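You operate a simulated robot arm through the tools that you are given. There is no shell and no other tool. Be economical: measure what you need, move in short steps, check, and stop when the job is done.

The job below is to be done with a simulated two-armed robot. You get a single attempt, and the scene is never put back.

TASK
Take the orange buckle box on the steel table top and put it away on the corner of the wooden table by the grey rail. Push the middle cart drawer shut. Shut the bottom cart drawer. Push the top cart drawer shut. Put the blue grease cartridge from the top of the tool cart on the end of the wooden table away from the jig. Stack the cream filter from the top of the tool cart on top of the orange filter. Stack the chalk carton marked "yellow" from the steel table top on top of the chalk carton labelled "pink". Take the blue barrel sensor on the steel table top and put it away on the bench end of the desk. Take the green felt pad from the top of the blue shelf stand and put it on the top of the stack on the turntable. Do these in any order. Set down upright: blue barrel sensor.

The check looks at the end state, three seconds after you hand in, the way a careful person would. Anything else that was tipped, shoved, dropped, spilled or broken makes it a failure.

THE ROBOT
Two 7-joint arms with three-finger grippers on one trunk, on a base that drives. Base frame: it is fixed to the floor where the robot stands at the start and does not move with it; the origin is under the middle of the robot, x ahead of it, y to its left, z up. Lengths are in mm, angles in rad, forces in N, time in s.
The left shoulder is at the start at [30, 124, 1058], the right one opposite. With the tool pointing down near the work surface each hand reaches from about 100 to 780 mm from the robot's upright axis, wherever it stands, measured 20 degrees to its own side. Places, roughly: bench end of the desk [-800, -3600, 900]; blue barrel sensor (4x4x7 cm) [500, -100, 800]; bottom cart drawer [400, -800, 400]; chalk carton [750, 0, 750]; corner of the wooden table by the grey rail (48x23 [-980, -1840, 820]; end of the wooden table away from the jig [-1000, -2100, 800]; felt pad [-5000, 2000, 1000]; filter [500, -1000, 1000]; grease cartridge [500, -1000, 1000]; middle cart drawer [300, -800, 600]; orange buckle box [500, -250, 750]; top cart drawer [400, -800, 700]; top of the stack on the turntable [-4600, -1800, 800]. Payload 2.2 kg a hand.
Tool frame (each hand has its own): the origin (TCP) lies between the finger pads and is the grasp point; the fingertips stand 28 mm ahead of it; z points along the fingers, y is the line along which they close. The gripper opens to 102 mm. The gripper's body begins 71 mm behind the TCP.
Orientation is told as [roll, pitch, yaw] about the base's x, y, z axes, in that order, counted from this pose: with the fingers straight down and closing along the base's y, the tool's x points along the base's -x, its y along +y and its z along -z.

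THE INTERFACE
- The arms move only by the tool arm_command. It takes "left_motion", "right_motion" or both (then of equal length, played together; a hand with none holds still); each is text: rows parted by semicolons, each of 7 numbers parted by spaces: the shift along the base's x, y, z in units of 250 mm (1.0 is 250 mm), then the turn, a rotation vector about the base's x, y, z in units of 45 degrees (1.0 is 45 degrees), then the gripper command, from -1 (shut) to 1 (fully open), values between in proportion. In form: tx ty tz ax ay az claw; .... A call has 1 to 12 rows; each row is the pose to reach, as a shift and turn from the pose commanded when the call began. A call with a number of a shift or a turn outside -1 to 1 is refused whole. Each row takes 0.2 s and may step no farther than 50 mm and 0.15 rad from the row before; otherwise, or with a gripper value out of range, the whole call is refused. Where a pose cannot be reached the arm comes as near as it can. A force on the tool above 40 N (or 10 N above the force at the start of the call, whichever is more), or a blocked arm, ends the call early, and 0.2 s more pass. The fingers move at their own pace and stop on an object; they squeeze with about 32 N. The grip force told is the motor's: it shows also when the fingers shut on nothing. Time passes only in rows, and 0.2 s behind the last, so rows that repeat a pose let the fingers close. The reply holds the time, the measured pose of the TCP, the force on the tool along the base axes, the opening and the grip force, in the units named above and with some noise, with the torque about the TCP (base axes, N m) and any sound that the robot's microphone picked up.
- Cameras (640 x 400 px; columns grow to the right, rows downward): "scene" is now at [18.1, -61.6, 1768.2]; the picture's right is [-0.72, -0.69, 0.00], its down [-0.58, 0.60, -0.54] and it looks along [0.38, -0.39, -0.84] (base axes); focal length 259 px, centre (320, 200). "left" rides on the left gripper at [72, 38, -86] in its tool frame; the picture's right is [-0.47, 0.89, 0.00], its down [-0.60, -0.32, -0.73] and it looks along [-0.65, -0.34, 0.68] (tool axes); focal length 256 px, centre (320, 200). "right" rides on the right gripper at [69, 44, -86] in its tool frame; the picture's right is [-0.53, 0.85, 0.00], its down [-0.58, -0.36, -0.73] and it looks along [-0.62, -0.39, 0.68] (tool axes); focal length 256 px, centre (320, 200). There is no depth. A picture from a camera that has moved, and an enlarged one, comes with that camera's place and axes in the base frame and with its lens. The place of the scene camera against the robot may be out by one fixed shift of up to 18 mm in any direction.
- snapshot(camera): a new picture of that camera. The clock stands still meanwhile.
- slide_trunk(by): slides the trunk up (or, below 0, down) by that many mm; the arms and the scene camera ride with it, the base frame stays. It gives what a move gives, with no picture.
- drive_base(legs): drives the robot by 1 to 6 legs, each [ahead, left, turn to the left] in mm, mm and rad, along the robot's own axes; the way and the turn of a leg run together, so that a leg with both is an arc; at most 1500 mm and 3.142 rad a leg. The arms and the cameras ride along, it lands a little off, and it stops where it bumps. It gives what a move gives.
- aim_head(pan, tilt): turns the head with the scene camera to pan (to the left, within 2.496 rad either way) and tilt (down, from -0.506 to 1.204), counted from straight ahead of the robot. It gives what a move gives.
- zoom(camera, box): a new picture of the part [left, top, right, bottom] of that camera's present view, enlarged. The clock stands still meanwhile.
- sign_off(): hands the job in; it is judged then, once.

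Go step by step. Nothing tells you exact positions but the pictures and the camera data: compare them with the known pose of the tool, close in by small moves and look again before you grip or let go. The budget is 217 turns and 208 pictures, counting those below and the enlarged ones. Unless the task says otherwise, let go and move clear before handing in, and close with one line.

The tools are called as a command line: name --argument value ..., lists and objects as JSON in quotes. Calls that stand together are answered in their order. arm_command: Moves the arms, as the interface text tells. Its arguments: {"type":"object","properties":{"left_motion":{"type":"string"},"right_motion":{"type":"string"}},"required":[]} The other tools are called the same way: slide_trunk (by) slides the trunk up or down; drive_base (legs) drives the base; aim_head (pan, tilt) turns the head that bears the scene camera; snapshot (camera) takes a picture; zoom (camera, box) takes an enlarged picture of a part of a camera's view; sign_off () hands the job in.

At the start:

```text
time_s: 0.0
left_ee_pos: [485.3, -90.6, 1255.7]
left_tool_rot: [-0.001, -0.001, -0.001]
left_ft_force: [0.4, -0.3, 0.5]
left_torque: [-0.01, 0.03, 0.0]
left_gripper_width: 102.1
left_grasp_force: 0.0
right_ee_pos: [342.0, -358.9, 1213.7]
right_tool_rot: [0.0, 0.001, 0.001]
right_ft_force: [-0.2, -0.6, 0.1]
right_torque: [0.0, 0.0, -0.01]
right_gripper_width: 102.2
right_grasp_force: 0.0
trunk travel left (down, up): [-300.0, 240.0]
robot x, y, heading: [-2.6, -3.2, 0.0]
head pan, tilt: [-0.803, 0.995]
```

scene: 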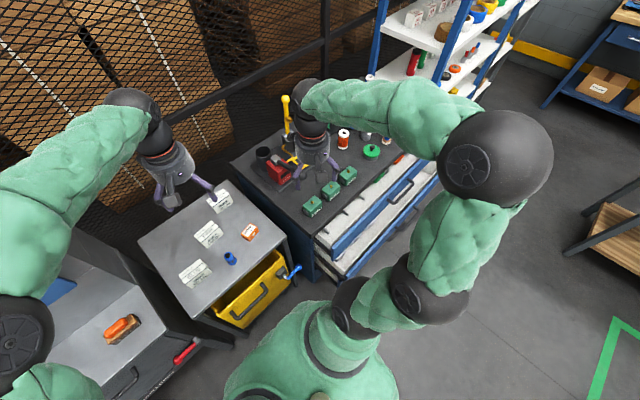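
right: 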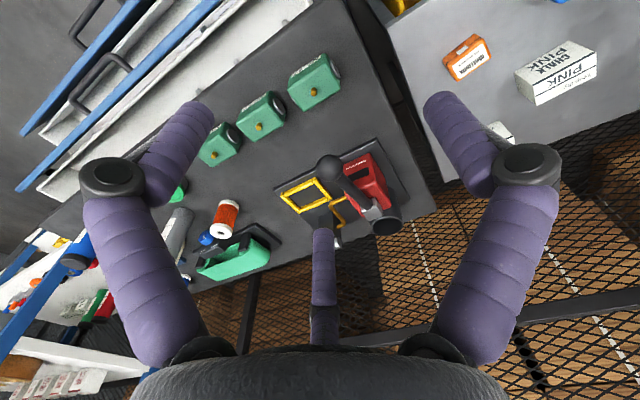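
left: 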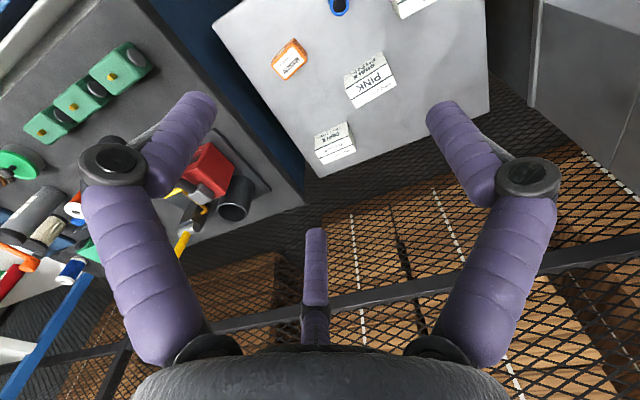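

I see the steel table with three cartons, the orange box and the blue sensor, and the tool cart to its right. I'll look closer at both first.

zoom --camera "scene" --box '[130, 170, 310, 340]'

zoom --camera "scene" --box '[230, 90, 450, 290]'

zoom --camera "right" --box '[0, 0, 400, 300]'

zoom --camera "left" --box '[200, 0, 500, 190]'

```text
2.35 times, centred on (220, 255) of scene
camera zoom: at [18.1, -61.6, 1768.2], right [-0.72, -0.69, 0.0], down [-0.58, 0.6, -0.54], along [0.38, -0.39, -0.84], focal length 608 px, centre (555, 71)
```

zoom: 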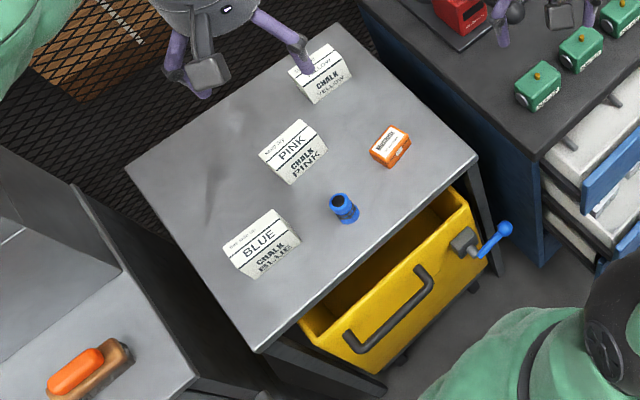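

```text
2.00 times, centred on (340, 190) of scene
camera zoom: at [18.1, -61.6, 1768.2], right [-0.72, -0.69, 0.0], down [-0.58, 0.6, -0.54], along [0.38, -0.39, -0.84], focal length 517 px, centre (280, 220)
```

zoom: 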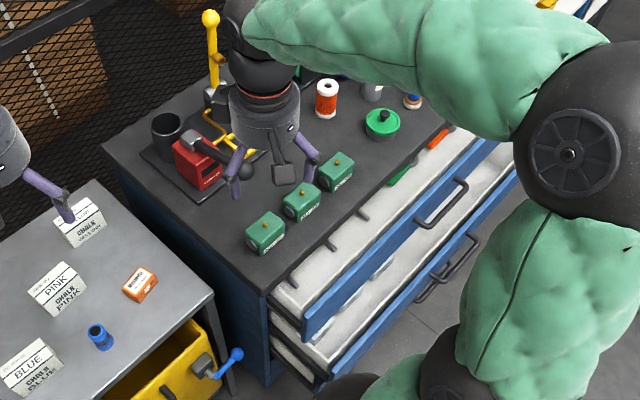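

```text
1.33 times, centred on (200, 150) of right
camera zoom: at [271.8, -313.9, 1299.4], right [0.53, 0.85, 0.0], down [0.58, -0.36, 0.73], along [0.62, -0.39, -0.68], focal length 341 px, centre (480, 267)
```

zoom: 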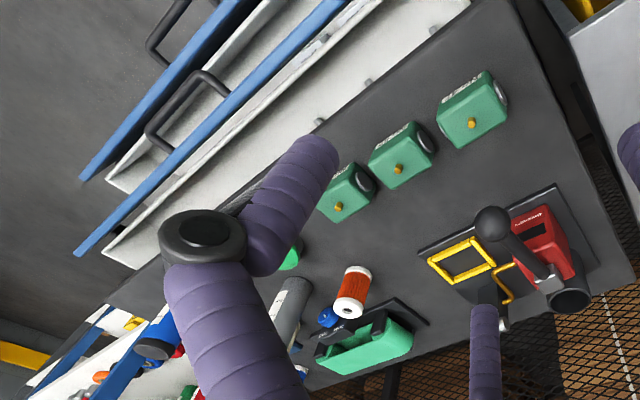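

```text
2.11 times, centred on (350, 95) of left
camera zoom: at [413.1, -52.4, 1341.4], right [0.47, 0.89, 0.0], down [0.6, -0.32, 0.73], along [0.65, -0.34, -0.68], focal length 539 px, centre (257, 421)
```

zoom: 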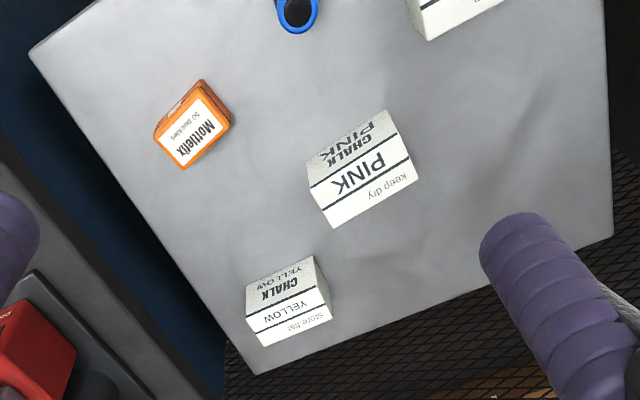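

The yellow carton is near the edge of reach, so I'll check the clearance between my base and the open yellow drawer.

aim_head --pan -0.3 --tilt 1.2

snapshot --camera "scene"

```text
time_s: 0.9
left_ee_pos: [486.0, -89.3, 1255.5]
left_tool_rot: [0.0, 0.0, 0.0]
left_ft_force: [-0.1, 0.4, 0.0]
left_torque: [0.01, 0.0, -0.03]
left_gripper_width: 101.8
left_grasp_force: 0.0
right_ee_pos: [340.0, -356.9, 1215.2]
right_tool_rot: [-0.001, 0.001, -0.001]
right_ft_force: [0.3, -0.1, 0.3]
right_torque: [0.02, -0.03, 0.0]
right_gripper_width: 101.9
right_grasp_force: 0.1
trunk travel left (down, up): [-300.0, 240.0]
robot x, y, heading: [-2.9, 0.8, -0.001]
head pan, tilt: [-0.3, 1.201]
```

```text
200 pictures are left
camera scene: at [22.9, -27.9, 1755.3], right [-0.3, -0.95, 0.0], down [-0.89, 0.28, -0.36], along [0.35, -0.11, -0.93], focal length 259 px, centre (320, 200)
```

scene: 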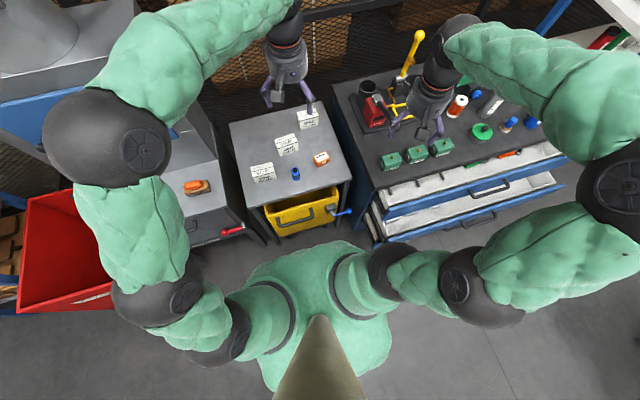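

zoom --camera "scene" --box '[220, 90, 420, 290]'

```text
2.00 times, centred on (320, 190) of scene
camera zoom: at [22.9, -27.9, 1755.3], right [-0.3, -0.95, 0.0], down [-0.89, 0.28, -0.36], along [0.35, -0.11, -0.93], focal length 517 px, centre (320, 220)
```

zoom: 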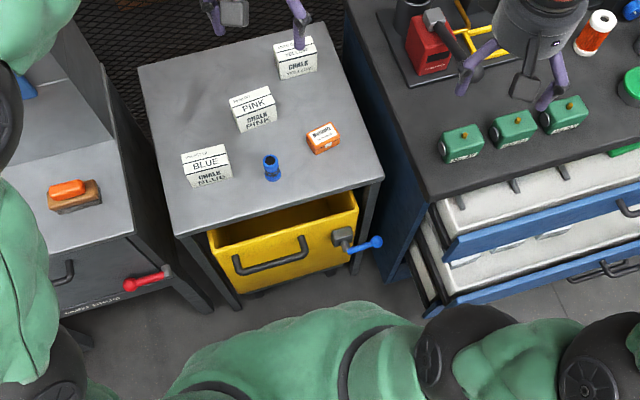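

I'll lower the left hand for a stereo view of the cartons.

arm_command --left_motion "-0.1 0 -0.15 0 0 0 1;-0.2 0 -0.3 0 0 0 1;-0.3 0 -0.45 0 0 0 1;-0.4 0 -0.6 0 0 0 1;-0.4 0 -0.75 0 0 0 1;-0.4 0 -0.9 0 0 0 1"

snapshot --camera "left"

zoom --camera "left" --box '[200, 0, 500, 190]'

```text
time_s: 2.3
left_ee_pos: [384.3, -90.5, 1030.4]
left_tool_rot: [0.0, 0.001, -0.001]
left_ft_force: [0.0, -0.1, -0.4]
left_torque: [-0.01, 0.01, -0.02]
left_gripper_width: 101.8
left_grasp_force: 0.2
right_ee_pos: [340.8, -357.7, 1213.9]
right_tool_rot: [0.001, 0.0, -0.002]
right_ft_force: [-0.2, -0.2, 0.6]
right_torque: [0.04, 0.02, -0.01]
right_gripper_width: 102.0
right_grasp_force: 0.1
trunk travel left (down, up): [-300.0, 240.0]
robot x, y, heading: [2.9, 0.4, -0.005]
head pan, tilt: [-0.3, 1.201]
```

```text
198 pictures are left
camera left: at [311.6, -53.4, 1115.5], right [0.46, 0.89, 0.0], down [0.6, -0.32, 0.73], along [0.65, -0.34, -0.68], focal length 256 px, centre (320, 200)
```

left: 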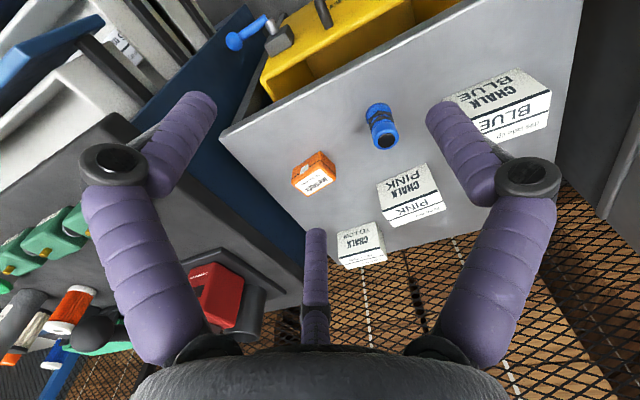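

```text
2.11 times, centred on (350, 95) of left
camera zoom: at [311.6, -53.4, 1115.5], right [0.46, 0.89, 0.0], down [0.6, -0.32, 0.73], along [0.65, -0.34, -0.68], focal length 539 px, centre (257, 421)
```

zoom: 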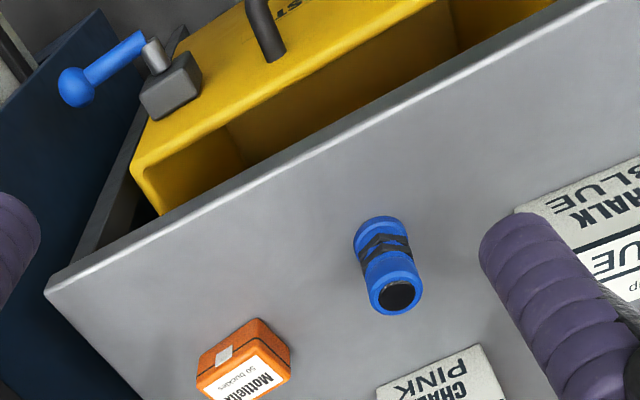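

Triangulating the two views: carton tops are at z≈848 and the table at about 800. Yellow is near (752,-190) and pink near (655,-65). I'll bring the right hand over, turned so it closes along x, and withdraw the left.

arm_command --left_motion "0 0.1 0.05 0 0 0 1;-0.05 0.2 0.1 0 0 0 1;-0.1 0.3 0.15 0 0 0 1;-0.15 0.4 0.2 0 0 0 1;-0.2 0.5 0.25 0 0 0 1;-0.2 0.6 0.3 0 0 0 1;-0.2 0.7 0.35 0 0 0 1;-0.2 0.7 0.35 0 0 0 1" --right_motion "0.1 0.05 0 0 0 0.15 1;0.2 0.1 0 0 0 0.3 1;0.35 0.15 0 0 0 0.45 1;0.5 0.2 -0.05 0 0 0.6 1;0.65 0.3 -0.1 0 0 0.75 1;0.8 0.4 -0.15 0 0 0.9 1;0.9 0.5 -0.2 0 0 1 1;1 0.6 -0.3 0 0 1 1"

arm_command --right_motion "0.1 0 0 0 0 0.15 1;0.2 0.02 0 0 0 0.3 1;0.3 0.04 -0.05 0 0 0.45 1;0.4 0.06 -0.1 0 0 0.6 1;0.5 0.07 -0.2 0 0 0.75 1;0.6 0.07 -0.3 0 0 0.9 1;0.64 0.07 -0.4 0 0 1 1;0.64 0.07 -0.5 0 0 1 1"

snapshot --camera "right"

```text
time_s: 4.1
left_ee_pos: [337.1, 86.9, 1119.2]
left_tool_rot: [-0.001, 0.002, 0.001]
left_ft_force: [0.2, 0.6, 1.0]
left_torque: [-0.02, 0.02, 0.01]
left_gripper_width: 102.0
left_grasp_force: 0.1
right_ee_pos: [592.1, -206.3, 1135.5]
right_tool_rot: [0.003, 0.001, 0.784]
right_ft_force: [-0.4, 0.2, 0.5]
right_torque: [0.0, 0.0, 0.03]
right_gripper_width: 101.8
right_grasp_force: 0.1
trunk travel left (down, up): [-300.0, 240.0]
robot x, y, heading: [-0.7, 0.2, 0.002]
head pan, tilt: [-0.3, 1.201]
```

```text
time_s: 5.9
left_ee_pos: [334.6, 86.0, 1119.9]
left_tool_rot: [0.0, 0.0, 0.0]
left_ft_force: [0.4, -0.8, -0.7]
left_torque: [-0.02, 0.0, -0.02]
left_gripper_width: 102.1
left_grasp_force: 0.1
right_ee_pos: [751.4, -190.9, 1014.1]
right_tool_rot: [0.0, 0.0, 1.571]
right_ft_force: [0.1, 0.1, -0.6]
right_torque: [0.02, 0.01, 0.0]
right_gripper_width: 102.1
right_grasp_force: 0.1
trunk travel left (down, up): [-300.0, 240.0]
robot x, y, heading: [0.7, 1.8, -0.005]
head pan, tilt: [-0.3, 1.201]
```

```text
196 pictures are left
camera right: at [707.3, -260.4, 1099.2], right [-0.85, 0.53, 0.0], down [0.36, 0.58, 0.73], along [0.39, 0.62, -0.68], focal length 256 px, centre (320, 200)
```

right: 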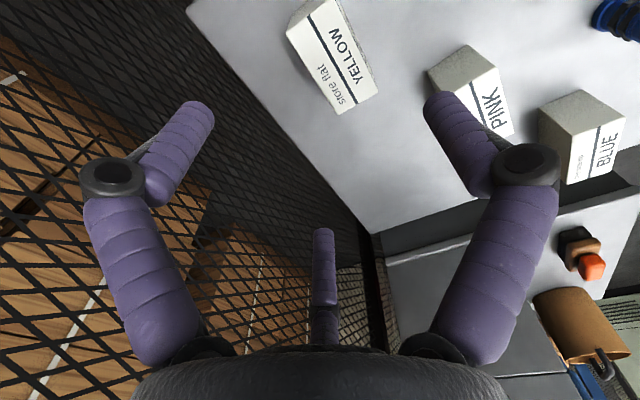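

The hand is above the yellow carton, so I'll descend and grip.

arm_command --right_motion "-0.02 0.03 -0.18 0 0 0 1;-0.02 0.03 -0.36 0 0 0 1;-0.02 0.03 -0.5 0 0 0 1;-0.02 0.03 -0.6 0 0 0 1;-0.02 0.03 -0.7 0 0 0 1;-0.02 0.03 -0.7 0 0 0 1"

snapshot --camera "right"

zoom --camera "scene" --box '[240, 80, 400, 200]'

```text
time_s: 7.3
left_ee_pos: [335.3, 86.9, 1119.6]
left_tool_rot: [0.0, 0.001, 0.0]
left_ft_force: [-0.7, 0.0, 0.4]
left_torque: [-0.01, 0.01, 0.02]
left_gripper_width: 102.2
left_grasp_force: 0.0
right_ee_pos: [741.7, -182.3, 840.7]
right_tool_rot: [0.0, -0.001, 1.571]
right_ft_force: [0.2, -0.8, 0.3]
right_torque: [0.02, 0.02, 0.01]
right_gripper_width: 102.0
right_grasp_force: 0.1
right hand out of reach, approached as far as the arm can: row 5, 6
trunk travel left (down, up): [-300.0, 240.0]
robot x, y, heading: [-1.8, 1.2, -0.004]
head pan, tilt: [-0.3, 1.201]
```

```text
195 pictures are left
camera right: at [697.5, -251.6, 924.9], right [-0.85, 0.53, 0.0], down [0.36, 0.58, 0.73], along [0.39, 0.62, -0.68], focal length 256 px, centre (320, 200)
```

right: 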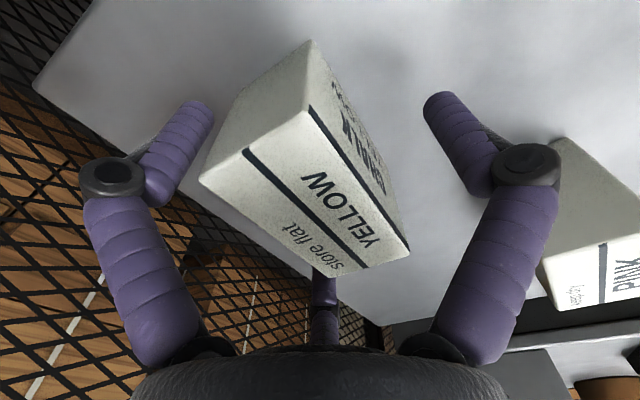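

```text
3.33 times, centred on (320, 140) of scene
camera zoom: at [23.4, -27.2, 1755.3], right [-0.3, -0.96, 0.0], down [-0.89, 0.28, -0.36], along [0.35, -0.11, -0.93], focal length 862 px, centre (320, 400)
```

zoom: 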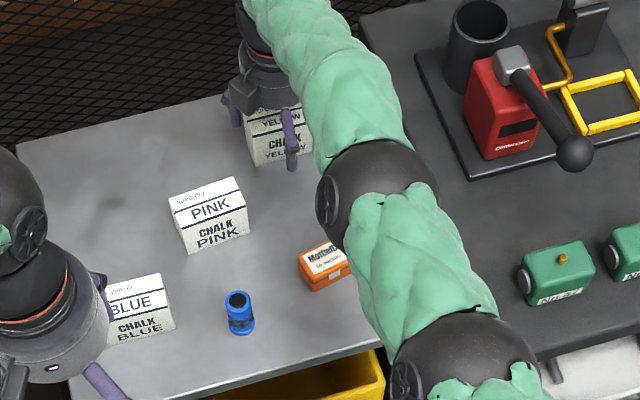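

Well centred, so I'll close and lift.

arm_command --right_motion "0 0 0 0 0 0 -1;0 0 0 0 0 0 -1;0 0 0 0 0 0 -1;0 0 0 0 0 0 -1"

arm_command --right_motion "0 0 0.15 0 0 0 -1;0 0 0.3 0 0 0 -1;-0.1 0.1 0.4 0 0 0 -1;-0.2 0.25 0.45 0 0 0 -1;-0.3 0.35 0.5 0 0 0 -1;-0.35 0.44 0.5 0 0 0 -1;-0.35 0.44 0.5 0 0 0 -1"

snapshot --camera "right"

zoom --camera "scene" --box '[240, 80, 400, 200]'

```text
time_s: 8.3
left_ee_pos: [335.6, 86.6, 1119.7]
left_tool_rot: [-0.001, -0.001, -0.002]
left_ft_force: [0.4, -0.9, -1.4]
left_torque: [-0.01, -0.01, 0.01]
left_gripper_width: 101.9
left_grasp_force: 0.0
right_ee_pos: [741.8, -183.7, 841.2]
right_tool_rot: [-0.001, 0.002, 1.572]
right_ft_force: [0.5, -1.1, 3.6]
right_torque: [-0.28, -0.12, 0.03]
right_gripper_width: 62.8
right_grasp_force: 32.0
trunk travel left (down, up): [-300.0, 240.0]
robot x, y, heading: [0.0, 1.1, -0.001]
head pan, tilt: [-0.3, 1.201]
```

```text
time_s: 9.9
left_ee_pos: [336.7, 86.2, 1119.8]
left_tool_rot: [-0.001, 0.0, -0.001]
left_ft_force: [0.2, 0.2, -0.5]
left_torque: [0.03, 0.02, -0.02]
left_gripper_width: 102.1
left_grasp_force: 0.1
right_ee_pos: [650.7, -73.3, 965.3]
right_tool_rot: [-0.001, 0.001, 1.571]
right_ft_force: [-0.1, -0.7, -1.7]
right_torque: [0.0, -0.01, -0.01]
right_gripper_width: 63.1
right_grasp_force: 31.9
trunk travel left (down, up): [-300.0, 240.0]
robot x, y, heading: [1.1, -0.1, 0.001]
head pan, tilt: [-0.3, 1.201]
```

```text
193 pictures are left
camera right: at [607.9, -142.0, 1050.0], right [-0.84, 0.53, 0.0], down [0.37, 0.58, 0.73], along [0.39, 0.62, -0.68], focal length 256 px, centre (320, 200)
```

right: 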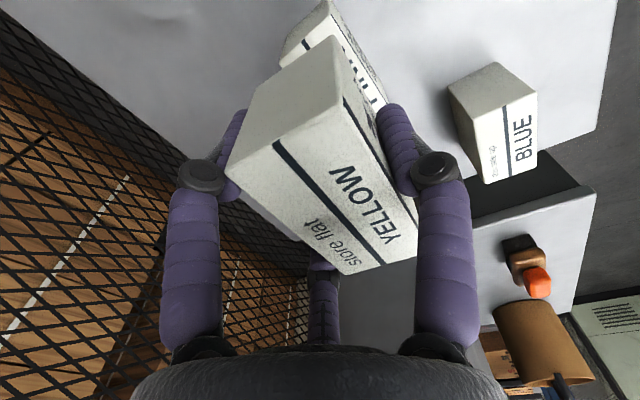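

```text
3.33 times, centred on (320, 140) of scene
camera zoom: at [22.9, -28.4, 1755.2], right [-0.3, -0.96, 0.0], down [-0.89, 0.28, -0.36], along [0.35, -0.11, -0.93], focal length 862 px, centre (320, 400)
```

zoom: 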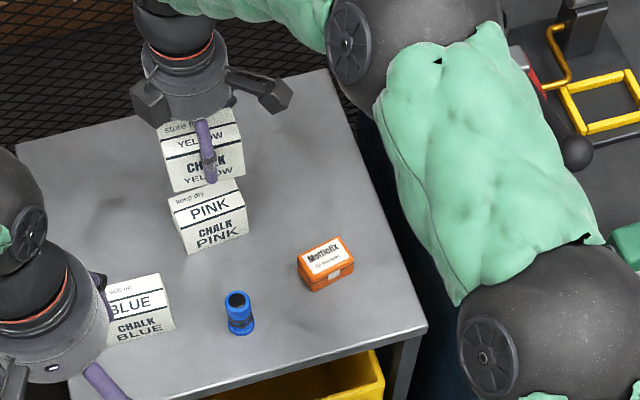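

I'm holding yellow with pink below it. I'll line up over pink and descend slowly until contact.

arm_command --right_motion "0.012 0.025 -0.06 0 0 0.06 -1;0.012 0.025 -0.14 0 0 0.06 -1;0.012 0.025 -0.2 0 0 0.06 -1;0.012 0.025 -0.22 0 0 0.06 -1"

zoom --camera "scene" --box '[250, 100, 330, 160]'

snapshot --camera "left"

```text
time_s: 10.9
left_ee_pos: [335.6, 86.7, 1120.1]
left_tool_rot: [-0.001, 0.0, -0.001]
left_ft_force: [-0.2, 0.1, 0.0]
left_torque: [-0.03, 0.02, 0.04]
left_gripper_width: 102.0
left_grasp_force: 0.0
right_ee_pos: [655.8, -65.1, 910.4]
right_tool_rot: [-0.001, 0.0, 1.62]
right_ft_force: [0.3, 0.1, -0.5]
right_torque: [0.03, 0.02, 0.02]
right_gripper_width: 63.2
right_grasp_force: 31.9
trunk travel left (down, up): [-300.0, 240.0]
robot x, y, heading: [0.8, -1.3, 0.002]
head pan, tilt: [-0.3, 1.201]
```

```text
6.67 times, centred on (290, 130) of scene
camera zoom: at [22.8, -27.7, 1755.3], right [-0.3, -0.96, 0.0], down [-0.89, 0.28, -0.36], along [0.35, -0.11, -0.93], focal length 1724 px, centre (520, 667)
```

zoom: 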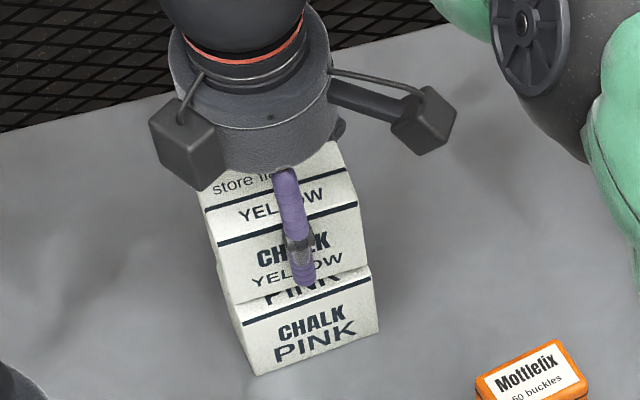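

```text
190 pictures are left
camera left: at [263.1, 124.0, 1205.1], right [0.47, 0.89, 0.0], down [0.6, -0.32, 0.73], along [0.65, -0.34, -0.68], focal length 256 px, centre (320, 200)
```

left: 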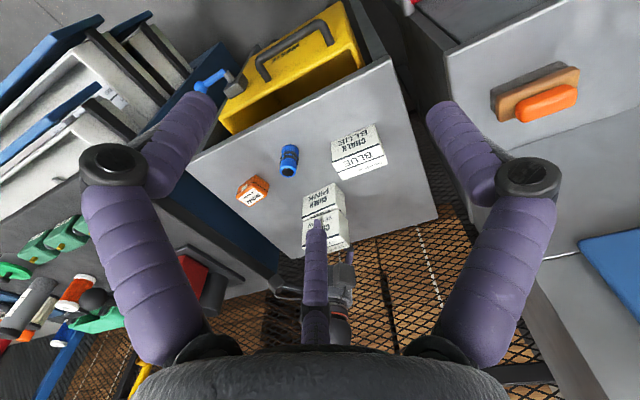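

Pink is turned a little more than yellow and sits a few mm closer to me. I'll correct for that and then descend.

arm_command --right_motion "-0.03 0 0 0 0 0.15 -1;-0.03 0 -0.01 0 0 0.15 -1;-0.03 0 -0.02 0 0 0.15 -1;-0.03 0 -0.03 0 0 0.15 -1;-0.03 0 -0.04 0 0 0.15 -1;-0.03 0 -0.05 0 0 0.15 -1;-0.03 0 -0.06 0 0 0.15 -1;-0.03 0 -0.07 0 0 0.15 -1;-0.03 0 -0.08 0 0 0.15 -1"

zoom --camera "scene" --box '[250, 100, 330, 160]'

```text
time_s: 12.9
left_ee_pos: [334.2, 86.2, 1119.9]
left_tool_rot: [0.0, -0.001, 0.0]
left_ft_force: [0.7, 0.1, -0.5]
left_torque: [-0.02, 0.0, -0.04]
left_gripper_width: 101.9
left_grasp_force: 0.0
right_ee_pos: [649.6, -66.1, 893.8]
right_tool_rot: [-0.007, 0.001, 1.735]
right_ft_force: [5.2, 1.2, 29.4]
right_torque: [-0.09, 0.27, 0.07]
right_gripper_width: 63.4
right_grasp_force: 31.8
trunk travel left (down, up): [-300.0, 240.0]
robot x, y, heading: [-4.2, -2.9, 0.0]
head pan, tilt: [-0.3, 1.201]
```

```text
6.67 times, centred on (290, 130) of scene
camera zoom: at [20.5, -27.1, 1755.4], right [-0.3, -0.96, 0.0], down [-0.89, 0.28, -0.36], along [0.35, -0.11, -0.93], focal length 1724 px, centre (520, 667)
```

zoom: 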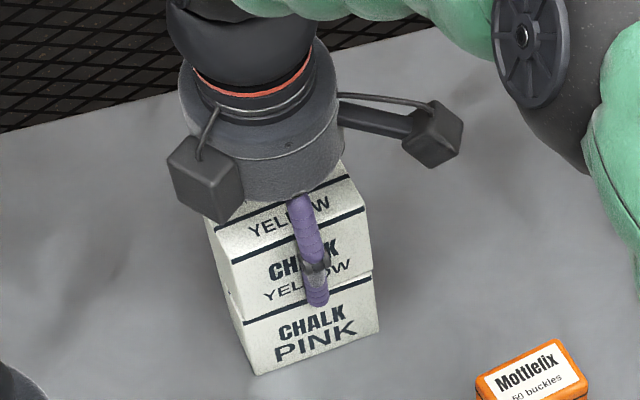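

Contact and well aligned. I'll ease off, release and lift.

arm_command --right_motion "0 0 0.014 0 0 0 -1;0 0 0.014 0 0 0 -0.2;0 0 0.014 0 0 0 0.3;0 0 0.014 0 0 0 0.8;0 0 0.014 0 0 0 1;0 0 0.1 0 0 0 1;0 0 0.25 0 0 0 1;0 0 0.4 0 0 0 1"

zoom --camera "scene" --box '[240, 80, 400, 200]'

snapshot --camera "right"

```text
time_s: 14.7
left_ee_pos: [335.2, 86.9, 1120.4]
left_tool_rot: [-0.001, 0.001, 0.0]
left_ft_force: [-1.3, 0.2, 0.2]
left_torque: [0.0, 0.04, 0.0]
left_gripper_width: 102.3
left_grasp_force: 0.1
right_ee_pos: [647.7, -65.8, 990.9]
right_tool_rot: [0.002, -0.001, 1.737]
right_ft_force: [-0.2, 0.0, -0.2]
right_torque: [-0.04, -0.03, -0.02]
right_gripper_width: 102.1
right_grasp_force: 0.0
trunk travel left (down, up): [-300.0, 240.0]
robot x, y, heading: [-0.7, -0.6, -0.002]
head pan, tilt: [-0.3, 1.201]
```

```text
3.33 times, centred on (320, 140) of scene
camera zoom: at [22.1, -27.5, 1755.3], right [-0.3, -0.96, 0.0], down [-0.89, 0.28, -0.36], along [0.35, -0.11, -0.93], focal length 862 px, centre (320, 400)
```

zoom: 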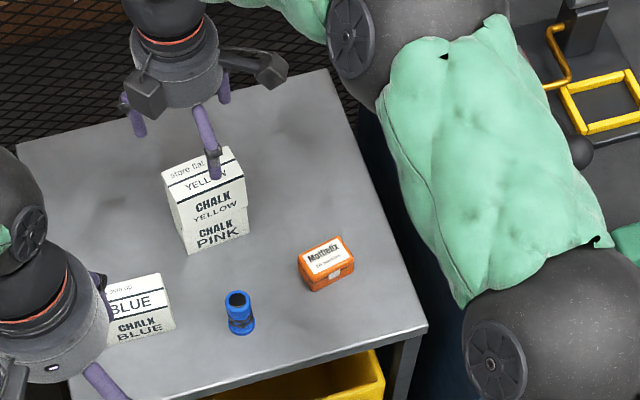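

```text
187 pictures are left
camera right: at [615.7, -140.5, 1075.4], right [-0.92, 0.39, 0.0], down [0.27, 0.63, 0.73], along [0.28, 0.67, -0.68], focal length 256 px, centre (320, 200)
```

right: 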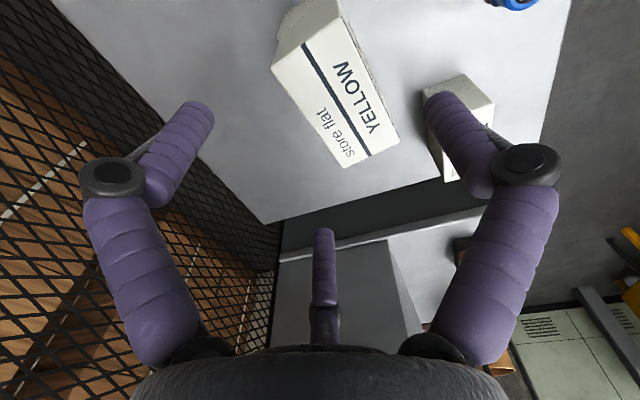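

The stack is good. I'll retract the right arm, then back off and shift right to face the tool cart.

arm_command --right_motion "-0.05 -0.05 0.15 0 0 -0.15 1;-0.15 -0.1 0.3 0 0 -0.3 1;-0.3 -0.2 0.4 0 0 -0.45 1;-0.45 -0.3 0.5 0 0 -0.6 1;-0.6 -0.4 0.55 0 0 -0.75 1;-0.75 -0.5 0.6 0 0 -0.9 1;-0.85 -0.6 0.6 0 0 -1 1;-1 -0.7 0.6 0 0 -1 1"

arm_command --right_motion "-0.05 -0.05 0 0 0 -0.18 0;-0.1 -0.1 0 0 0 -0.36 0;-0.15 -0.15 0 0 0 -0.54 0;-0.2 -0.2 0 0 0 -0.72 0;-0.3 -0.3 0 0 0 -0.9 0;-0.3 -0.3 0 0 0 -1 0"

drive_base --legs '[[-250, 0, 0], [0, -780, 0]]'

aim_head --pan 0 --tilt 0.95

snapshot --camera "scene"

```text
refused: row 3 steps farther than a row can; nothing moved
```

```text
time_s: 16.1
left_ee_pos: [337.0, 87.0, 1118.9]
left_tool_rot: [0.0, 0.0, -0.001]
left_ft_force: [0.1, 0.1, -1.4]
left_torque: [0.04, -0.02, 0.06]
left_gripper_width: 102.0
left_grasp_force: 0.0
right_ee_pos: [573.3, -138.8, 989.4]
right_tool_rot: [0.0, 0.0, 0.948]
right_ft_force: [-0.2, 0.8, -0.3]
right_torque: [-0.03, 0.03, -0.01]
right_gripper_width: 50.9
right_grasp_force: 0.1
trunk travel left (down, up): [-300.0, 240.0]
robot x, y, heading: [0.8, 2.6, 0.004]
head pan, tilt: [-0.3, 1.201]
```

```text
time_s: 21.7
left_ee_pos: [82.1, -693.6, 1120.7]
left_tool_rot: [0.0, 0.0, -0.012]
left_ft_force: [-0.9, 0.0, -0.8]
left_torque: [0.02, 0.01, -0.02]
left_gripper_width: 101.9
left_grasp_force: 0.0
right_ee_pos: [316.3, -923.4, 991.3]
right_tool_rot: [0.0, -0.001, 0.938]
right_ft_force: [0.1, -0.3, 0.1]
right_torque: [0.0, 0.01, 0.04]
right_gripper_width: 51.0
right_grasp_force: 0.1
trunk travel left (down, up): [-300.0, 240.0]
robot x, y, heading: [-253.6, -778.4, -0.007]
head pan, tilt: [-0.3, 1.201]
```

```text
time_s: 22.5
left_ee_pos: [81.6, -693.8, 1119.7]
left_tool_rot: [-0.001, 0.001, -0.013]
left_ft_force: [-0.8, -0.1, 0.5]
left_torque: [0.01, -0.01, 0.01]
left_gripper_width: 102.0
left_grasp_force: 0.0
right_ee_pos: [317.2, -923.7, 990.4]
right_tool_rot: [0.0, 0.001, 0.938]
right_ft_force: [0.1, -0.1, 0.6]
right_torque: [-0.01, -0.01, -0.01]
right_gripper_width: 51.1
right_grasp_force: 0.0
trunk travel left (down, up): [-300.0, 240.0]
robot x, y, heading: [-255.4, -776.4, -0.01]
head pan, tilt: [0.0, 0.949]
```

```text
186 pictures are left
camera scene: at [-212.7, -787.6, 1771.4], right [-0.01, -1.0, 0.0], down [-0.81, 0.01, -0.58], along [0.58, -0.01, -0.81], focal length 259 px, centre (320, 200)
```

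scene: 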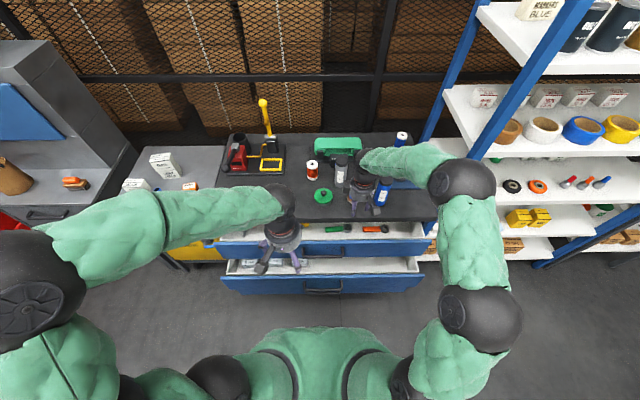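

The right hand never retracted because a row was refused, but nothing was touched. I'll raise and retract it before looking at the cart.

arm_command --right_motion "-0.05 0 0.15 0 0 -0.15 0;-0.1 0 0.3 0 0 -0.3 0;-0.2 -0.05 0.45 0 0 -0.45 0;-0.35 -0.1 0.5 0 0 -0.6 0;-0.5 -0.15 0.55 0 0 -0.75 0;-0.65 -0.2 0.6 0 0 -0.9 0;-0.8 -0.25 0.6 0 0 -1 0" --left_motion "0 0.1 0.1 0 0 0 1;0 0.2 0.2 0 0 0 1;0 0.3 0.3 0 0 0 1;0 0.4 0.4 0 0 0 1;0 0.5 0.45 0 0 0 1;0 0.5 0.45 0 0 0 1;0 0.5 0.45 0 0 0 1"

snapshot --camera "scene"

zoom --camera "scene" --box '[200, 80, 460, 300]'

snapshot --camera "right"

```text
time_s: 24.1
left_ee_pos: [79.6, -568.9, 1232.6]
left_tool_rot: [-0.001, -0.002, -0.013]
left_ft_force: [-0.4, 0.2, 0.1]
left_torque: [-0.01, -0.06, -0.01]
left_gripper_width: 101.8
left_grasp_force: 0.1
right_ee_pos: [113.3, -984.9, 1141.7]
right_tool_rot: [0.001, -0.001, 0.15]
right_ft_force: [-1.6, -0.2, -0.4]
right_torque: [0.01, -0.03, 0.02]
right_gripper_width: 50.9
right_grasp_force: 0.0
trunk travel left (down, up): [-300.0, 240.0]
robot x, y, heading: [-254.8, -776.1, -0.011]
head pan, tilt: [0.0, 0.949]
```

```text
185 pictures are left
camera scene: at [-214.7, -787.8, 1771.5], right [-0.01, -1.0, 0.0], down [-0.81, 0.01, -0.58], along [0.58, -0.01, -0.81], focal length 259 px, centre (320, 200)
```

scene: 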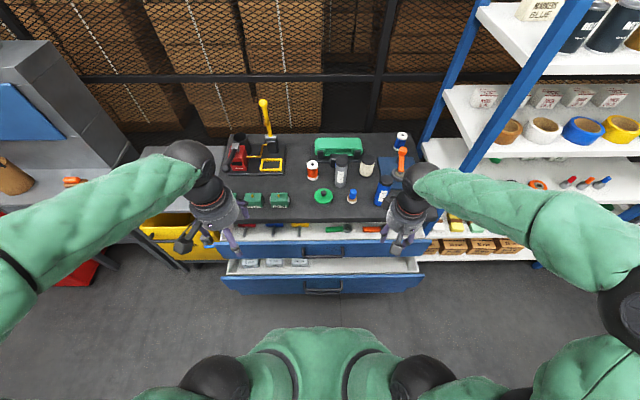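

```text
1.82 times, centred on (330, 190) of scene
camera zoom: at [-214.7, -787.8, 1771.5], right [-0.01, -1.0, 0.0], down [-0.81, 0.01, -0.58], along [0.58, -0.01, -0.81], focal length 470 px, centre (302, 218)
```

zoom: 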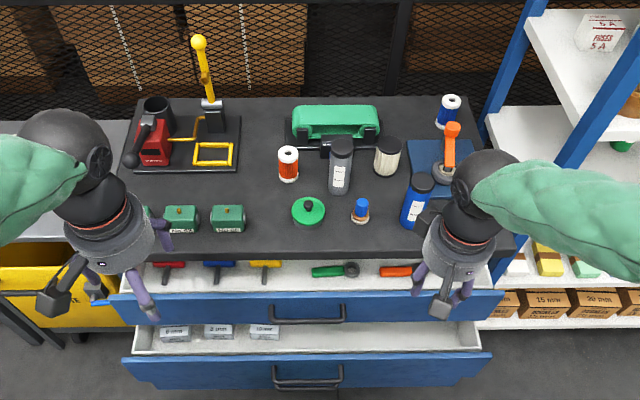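

```text
183 pictures are left
camera right: at [39.1, -952.3, 1226.6], right [0.4, 0.92, 0.0], down [0.62, -0.27, 0.73], along [0.67, -0.29, -0.68], focal length 256 px, centre (320, 200)
```

right: 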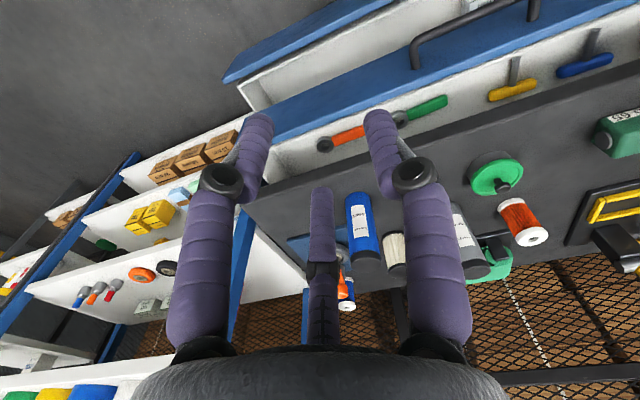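

Two cart drawers are visible from here, and the bottom one is hidden under the middle. I'll lower the left hand to look at the drawer fronts.

arm_command --left_motion "0 0 -0.2 0 0 0 1;0 0 -0.4 0 0 0 1;0 0 -0.6 0 0 0 1;0 0 -0.8 0 0 0 1;0 0 -1 0 0 0 1"

arm_command --left_motion "0 0 -0.2 0 0 0 1;0 0 -0.4 0 0 0 1;0 0 -0.6 0 0 0 1"

snapshot --camera "left"

```text
time_s: 25.3
left_ee_pos: [83.2, -568.6, 981.7]
left_tool_rot: [0.0, 0.001, -0.012]
left_ft_force: [0.1, 0.1, -0.7]
left_torque: [0.0, 0.0, 0.0]
left_gripper_width: 101.9
left_grasp_force: 0.0
right_ee_pos: [116.2, -985.1, 1141.7]
right_tool_rot: [0.0, 0.002, 0.151]
right_ft_force: [0.4, 0.1, 0.0]
right_torque: [0.0, 0.01, 0.01]
right_gripper_width: 50.9
right_grasp_force: 0.0
trunk travel left (down, up): [-300.0, 240.0]
robot x, y, heading: [-254.3, -775.0, -0.009]
head pan, tilt: [0.0, 0.949]
```

```text
time_s: 26.1
left_ee_pos: [82.4, -568.0, 831.0]
left_tool_rot: [-0.001, -0.001, -0.012]
left_ft_force: [0.4, 0.0, 0.7]
left_torque: [-0.01, 0.06, -0.01]
left_gripper_width: 101.9
left_grasp_force: 0.1
right_ee_pos: [116.9, -985.0, 1141.7]
right_tool_rot: [0.0, 0.0, 0.151]
right_ft_force: [0.0, 0.3, 0.0]
right_torque: [0.01, 0.0, -0.04]
right_gripper_width: 51.0
right_grasp_force: 0.1
trunk travel left (down, up): [-300.0, 240.0]
robot x, y, heading: [-253.1, -773.4, -0.016]
head pan, tilt: [0.0, 0.949]
```

```text
182 pictures are left
camera left: at [10.6, -529.6, 915.7], right [0.48, 0.88, 0.0], down [0.6, -0.32, 0.73], along [0.64, -0.35, -0.68], focal length 256 px, centre (320, 200)
```

left: 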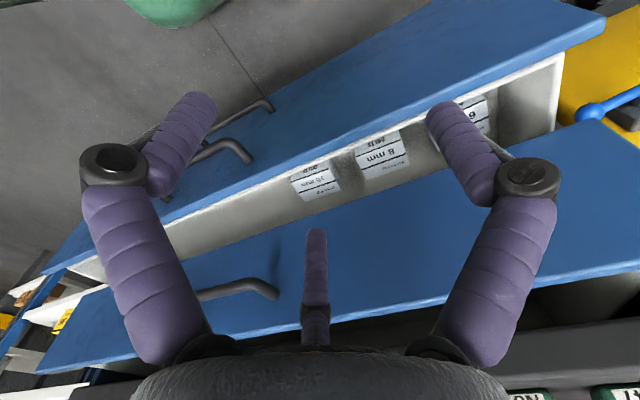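

zoom --camera "left" --box '[40, 0, 640, 375]'

zoom --camera "left" --box '[150, 60, 350, 185]'

```text
1.07 times, centred on (340, 188) of left (not enlarged: the box is as wide or as high as the picture)
camera zoom: at [10.6, -529.6, 915.7], right [0.48, 0.88, 0.0], down [0.6, -0.32, 0.73], along [0.64, -0.35, -0.68], focal length 273 px, centre (299, 213)
```

zoom: 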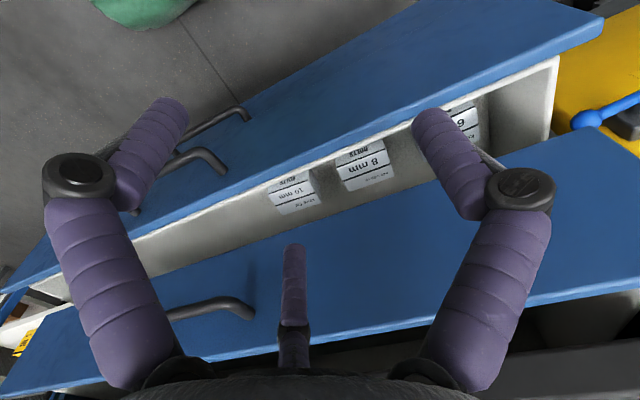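

```text
3.20 times, centred on (250, 122) of left
camera zoom: at [10.6, -529.6, 915.7], right [0.48, 0.88, 0.0], down [0.6, -0.32, 0.73], along [0.64, -0.35, -0.68], focal length 819 px, centre (544, 448)
```

zoom: 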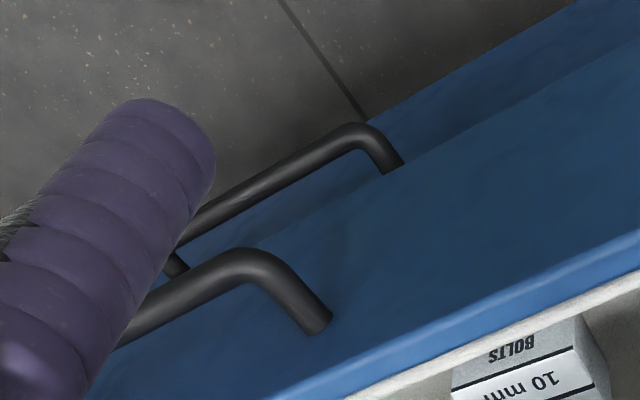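

The top panel front is at x≈290 (z 656–810), the middle at x≈180 (z 476–629), and the bottom sits just behind and below that. I'll tilt the closed left hand 45° forward and push the top drawer shut first.

arm_command --left_motion "0 -0.1 0 0 -0.18 0 -1;0 -0.2 0 0 -0.36 0 -1;0 -0.3 -0.05 0 -0.54 0 -1;0 -0.33 -0.1 0 -0.72 0 -1;0.1 -0.33 -0.2 0 -0.9 0 -1;0.25 -0.33 -0.3 0 -1 0 -1;0.4 -0.33 -0.3 0 -1 0 -1;0.5 -0.33 -0.3 0 -1 0 -1"

zoom --camera "scene" --box '[200, 80, 460, 300]'

snapshot --camera "left"

```text
time_s: 27.9
left_ee_pos: [153.1, -683.0, 768.9]
left_tool_rot: [0.029, -0.778, -0.017]
left_ft_force: [-0.4, 0.6, 0.4]
left_torque: [-0.01, -0.03, -0.01]
left_gripper_width: 2.0
left_grasp_force: 31.6
left hand out of reach, approached as far as the arm can: row 5, 6, 7, 8
right_ee_pos: [116.4, -985.8, 1141.6]
right_tool_rot: [0.0, 0.001, 0.152]
right_ft_force: [0.1, -0.4, 0.0]
right_torque: [0.01, 0.02, 0.01]
right_gripper_width: 51.2
right_grasp_force: 0.1
trunk travel left (down, up): [-300.0, 240.0]
robot x, y, heading: [-260.1, -776.9, -0.012]
head pan, tilt: [0.0, 0.949]
```

```text
1.82 times, centred on (330, 190) of scene
camera zoom: at [-212.1, -787.6, 1771.5], right [-0.01, -1.0, 0.0], down [-0.81, 0.01, -0.58], along [0.58, -0.01, -0.81], focal length 470 px, centre (302, 218)
```

zoom: 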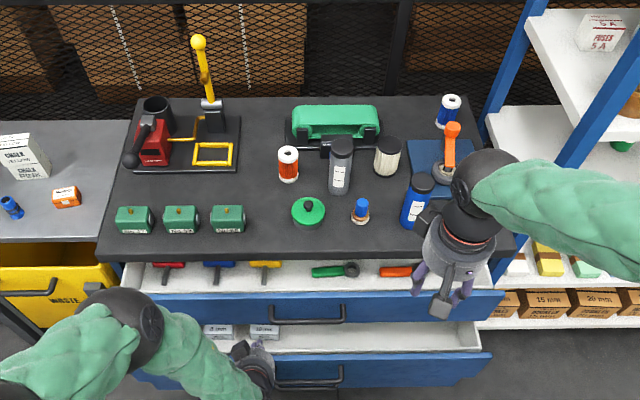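

```text
178 pictures are left
camera left: at [39.8, -647.2, 778.6], right [0.33, 0.88, 0.35], down [-0.08, -0.34, 0.94], along [0.94, -0.34, -0.04], focal length 256 px, centre (320, 200)
```

left: 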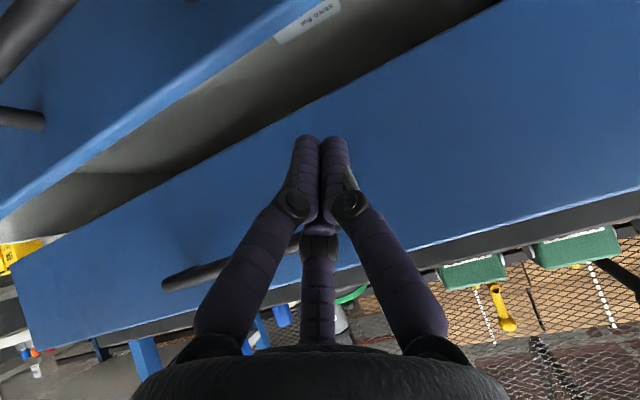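

The arm runs out of reach in this posture. I'll back the hand off, lower the trunk, and go forward again.

arm_command --left_motion "-0.15 0.05 0.05 0 0 0 -1;-0.3 0.1 0.1 0 0 0 -1;-0.4 0.1 0.2 0 0 0 -1;-0.4 0.1 0.3 0 0 0 -1"

slide_trunk --by -200

```text
time_s: 29.1
left_ee_pos: [75.0, -673.9, 843.8]
left_tool_rot: [0.016, -0.841, 0.004]
left_ft_force: [0.3, 0.2, -0.3]
left_torque: [0.0, -0.01, 0.06]
left_gripper_width: 2.0
left_grasp_force: 31.1
left hand out of reach, approached as far as the arm can: row 1, 2, 3, 4
right_ee_pos: [114.9, -985.6, 1141.8]
right_tool_rot: [0.0, -0.001, 0.152]
right_ft_force: [-0.8, -0.2, 0.1]
right_torque: [0.05, -0.01, -0.03]
right_gripper_width: 50.8
right_grasp_force: 0.0
trunk travel left (down, up): [-300.0, 240.0]
robot x, y, heading: [-256.2, -771.5, -0.008]
head pan, tilt: [0.0, 0.949]
stopped in row 4 (left hand): the arm was blocked; the commanded pose is now the measured one
```

```text
time_s: 31.3
left_ee_pos: [75.8, -673.5, 642.9]
left_tool_rot: [0.019, -0.839, 0.003]
left_ft_force: [0.1, 0.4, 0.5]
left_torque: [-0.02, 0.01, 0.02]
left_gripper_width: 2.0
left_grasp_force: 31.5
right_ee_pos: [115.1, -985.8, 941.1]
right_tool_rot: [0.0, -0.001, 0.15]
right_ft_force: [-0.4, -0.7, -0.1]
right_torque: [0.0, -0.03, -0.02]
right_gripper_width: 51.0
right_grasp_force: 0.0
trunk travel left (down, up): [-100.0, 440.0]
robot x, y, heading: [-255.1, -770.6, -0.013]
head pan, tilt: [0.0, 0.949]
```

arm_command --left_motion "0 0.1 0.15 0 0 0 -1;0 0.15 0.3 0 0 0 -1;0 0.2 0.45 0 0 0 -1;0.2 0.2 0.45 0 0 0 -1;0.4 0.2 0.45 0 0 0 -1;0.6 0.2 0.45 0 0 0 -1"

snapshot --camera "scene"

```text
time_s: 32.7
left_ee_pos: [225.4, -624.0, 753.7]
left_tool_rot: [0.017, -0.837, 0.003]
left_ft_force: [0.2, -0.4, -0.6]
left_torque: [0.0, 0.02, 0.02]
left_gripper_width: 2.2
left_grasp_force: 32.0
left hand out of reach, approached as far as the arm can: row 1, 2
right_ee_pos: [117.0, -984.2, 941.7]
right_tool_rot: [-0.001, 0.0, 0.15]
right_ft_force: [1.6, -1.1, -1.0]
right_torque: [0.03, 0.02, 0.01]
right_gripper_width: 51.3
right_grasp_force: 0.1
trunk travel left (down, up): [-100.0, 440.0]
robot x, y, heading: [-254.9, -778.2, -0.015]
head pan, tilt: [0.0, 0.949]
```

```text
177 pictures are left
camera scene: at [-212.1, -787.6, 1571.4], right [-0.01, -1.0, 0.0], down [-0.81, 0.01, -0.58], along [0.58, -0.01, -0.81], focal length 259 px, centre (320, 200)
```

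scene: 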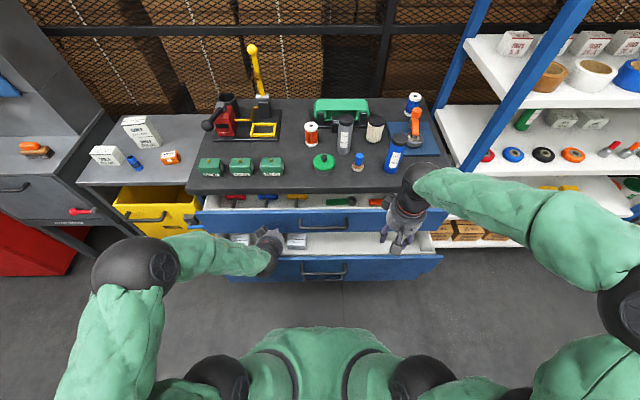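

arm_command --left_motion "0.05 0 0 0 0 0 -1;0.1 0 0 0 0 0 -1;0.15 0 0 0 0 0 -1;0.2 0 0 0 0 0 -1;0.25 0 0 0 0 0 -1;0.3 0 0 0 0 0 -1;0.35 0 0 0 0 0 -1;0.4 0 0 0 0 0 -1;0.45 0 0 0 0 0 -1;0.5 0 0 0 0 0 -1;0.55 0 0 0 0 0 -1;0.6 0 0 0 0 0 -1"

zoom --camera "scene" --box '[180, 80, 460, 300]'

```text
time_s: 34.7
left_ee_pos: [322.3, -624.4, 750.2]
left_tool_rot: [0.015, -0.823, 0.002]
left_ft_force: [-5.9, -0.4, -1.3]
left_torque: [0.0, -0.36, 0.02]
left_gripper_width: 1.9
left_grasp_force: 31.1
right_ee_pos: [112.3, -984.1, 942.7]
right_tool_rot: [0.0, 0.0, 0.154]
right_ft_force: [-0.5, -0.5, 0.3]
right_torque: [0.0, -0.02, 0.02]
right_gripper_width: 50.8
right_grasp_force: 0.1
trunk travel left (down, up): [-100.0, 440.0]
robot x, y, heading: [-255.5, -774.5, -0.011]
head pan, tilt: [0.0, 0.949]
stopped in row 9 (left hand): the force on the tool passed its limit at 94 N (the readings are from after the stop); the commanded pose is now the measured one
```

```text
1.82 times, centred on (320, 190) of scene
camera zoom: at [-216.9, -787.8, 1571.7], right [-0.01, -1.0, 0.0], down [-0.81, 0.01, -0.58], along [0.58, -0.01, -0.81], focal length 470 px, centre (320, 218)
```

zoom: 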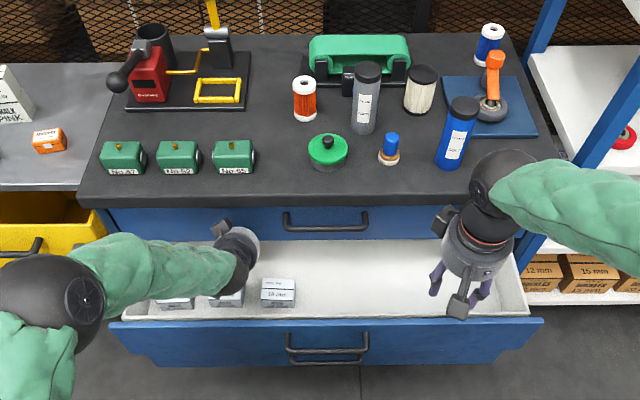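

The top drawer is shut. Next is the middle one: back off, lower, push.

arm_command --left_motion "-0.2 0 0 0 0 0 -1;-0.4 0 0 0 0 0 -1;-0.6 0 0 0 0 0 -1;-0.8 0 0 0 0 0 -1;-0.9 0 -0.15 0 0 0 -1;-0.9 0 -0.35 0 0 0 -1;-0.9 0 -0.55 0 0 0 -1;-0.9 0 -0.72 0 0 0 -1"

snapshot --camera "left"

```text
time_s: 36.5
left_ee_pos: [108.7, -677.6, 594.4]
left_tool_rot: [0.037, -0.817, 0.004]
left_ft_force: [0.3, 0.2, -0.2]
left_torque: [0.01, 0.04, -0.01]
left_gripper_width: 2.3
left_grasp_force: 31.9
left hand out of reach, approached as far as the arm can: row 5, 6, 7, 8
right_ee_pos: [115.8, -984.8, 941.7]
right_tool_rot: [0.0, -0.001, 0.152]
right_ft_force: [0.5, 0.3, 0.5]
right_torque: [0.01, -0.03, -0.02]
right_gripper_width: 51.0
right_grasp_force: 0.0
trunk travel left (down, up): [-100.0, 440.0]
robot x, y, heading: [-255.7, -778.2, -0.013]
head pan, tilt: [0.0, 0.949]
```

```text
175 pictures are left
camera left: at [-5.4, -644.2, 600.2], right [0.29, 0.89, 0.36], down [-0.11, -0.34, 0.93], along [0.95, -0.31, 0.0], focal length 256 px, centre (320, 200)
```

left: 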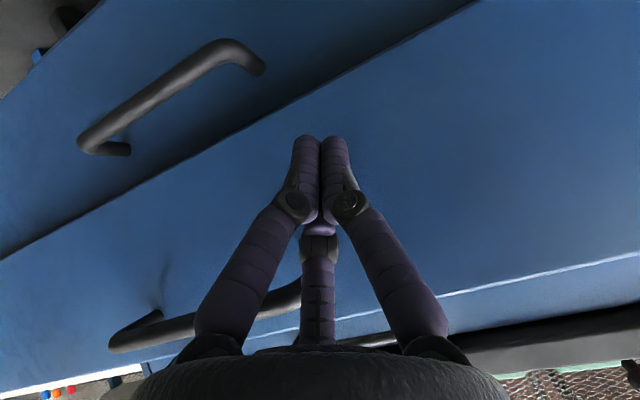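

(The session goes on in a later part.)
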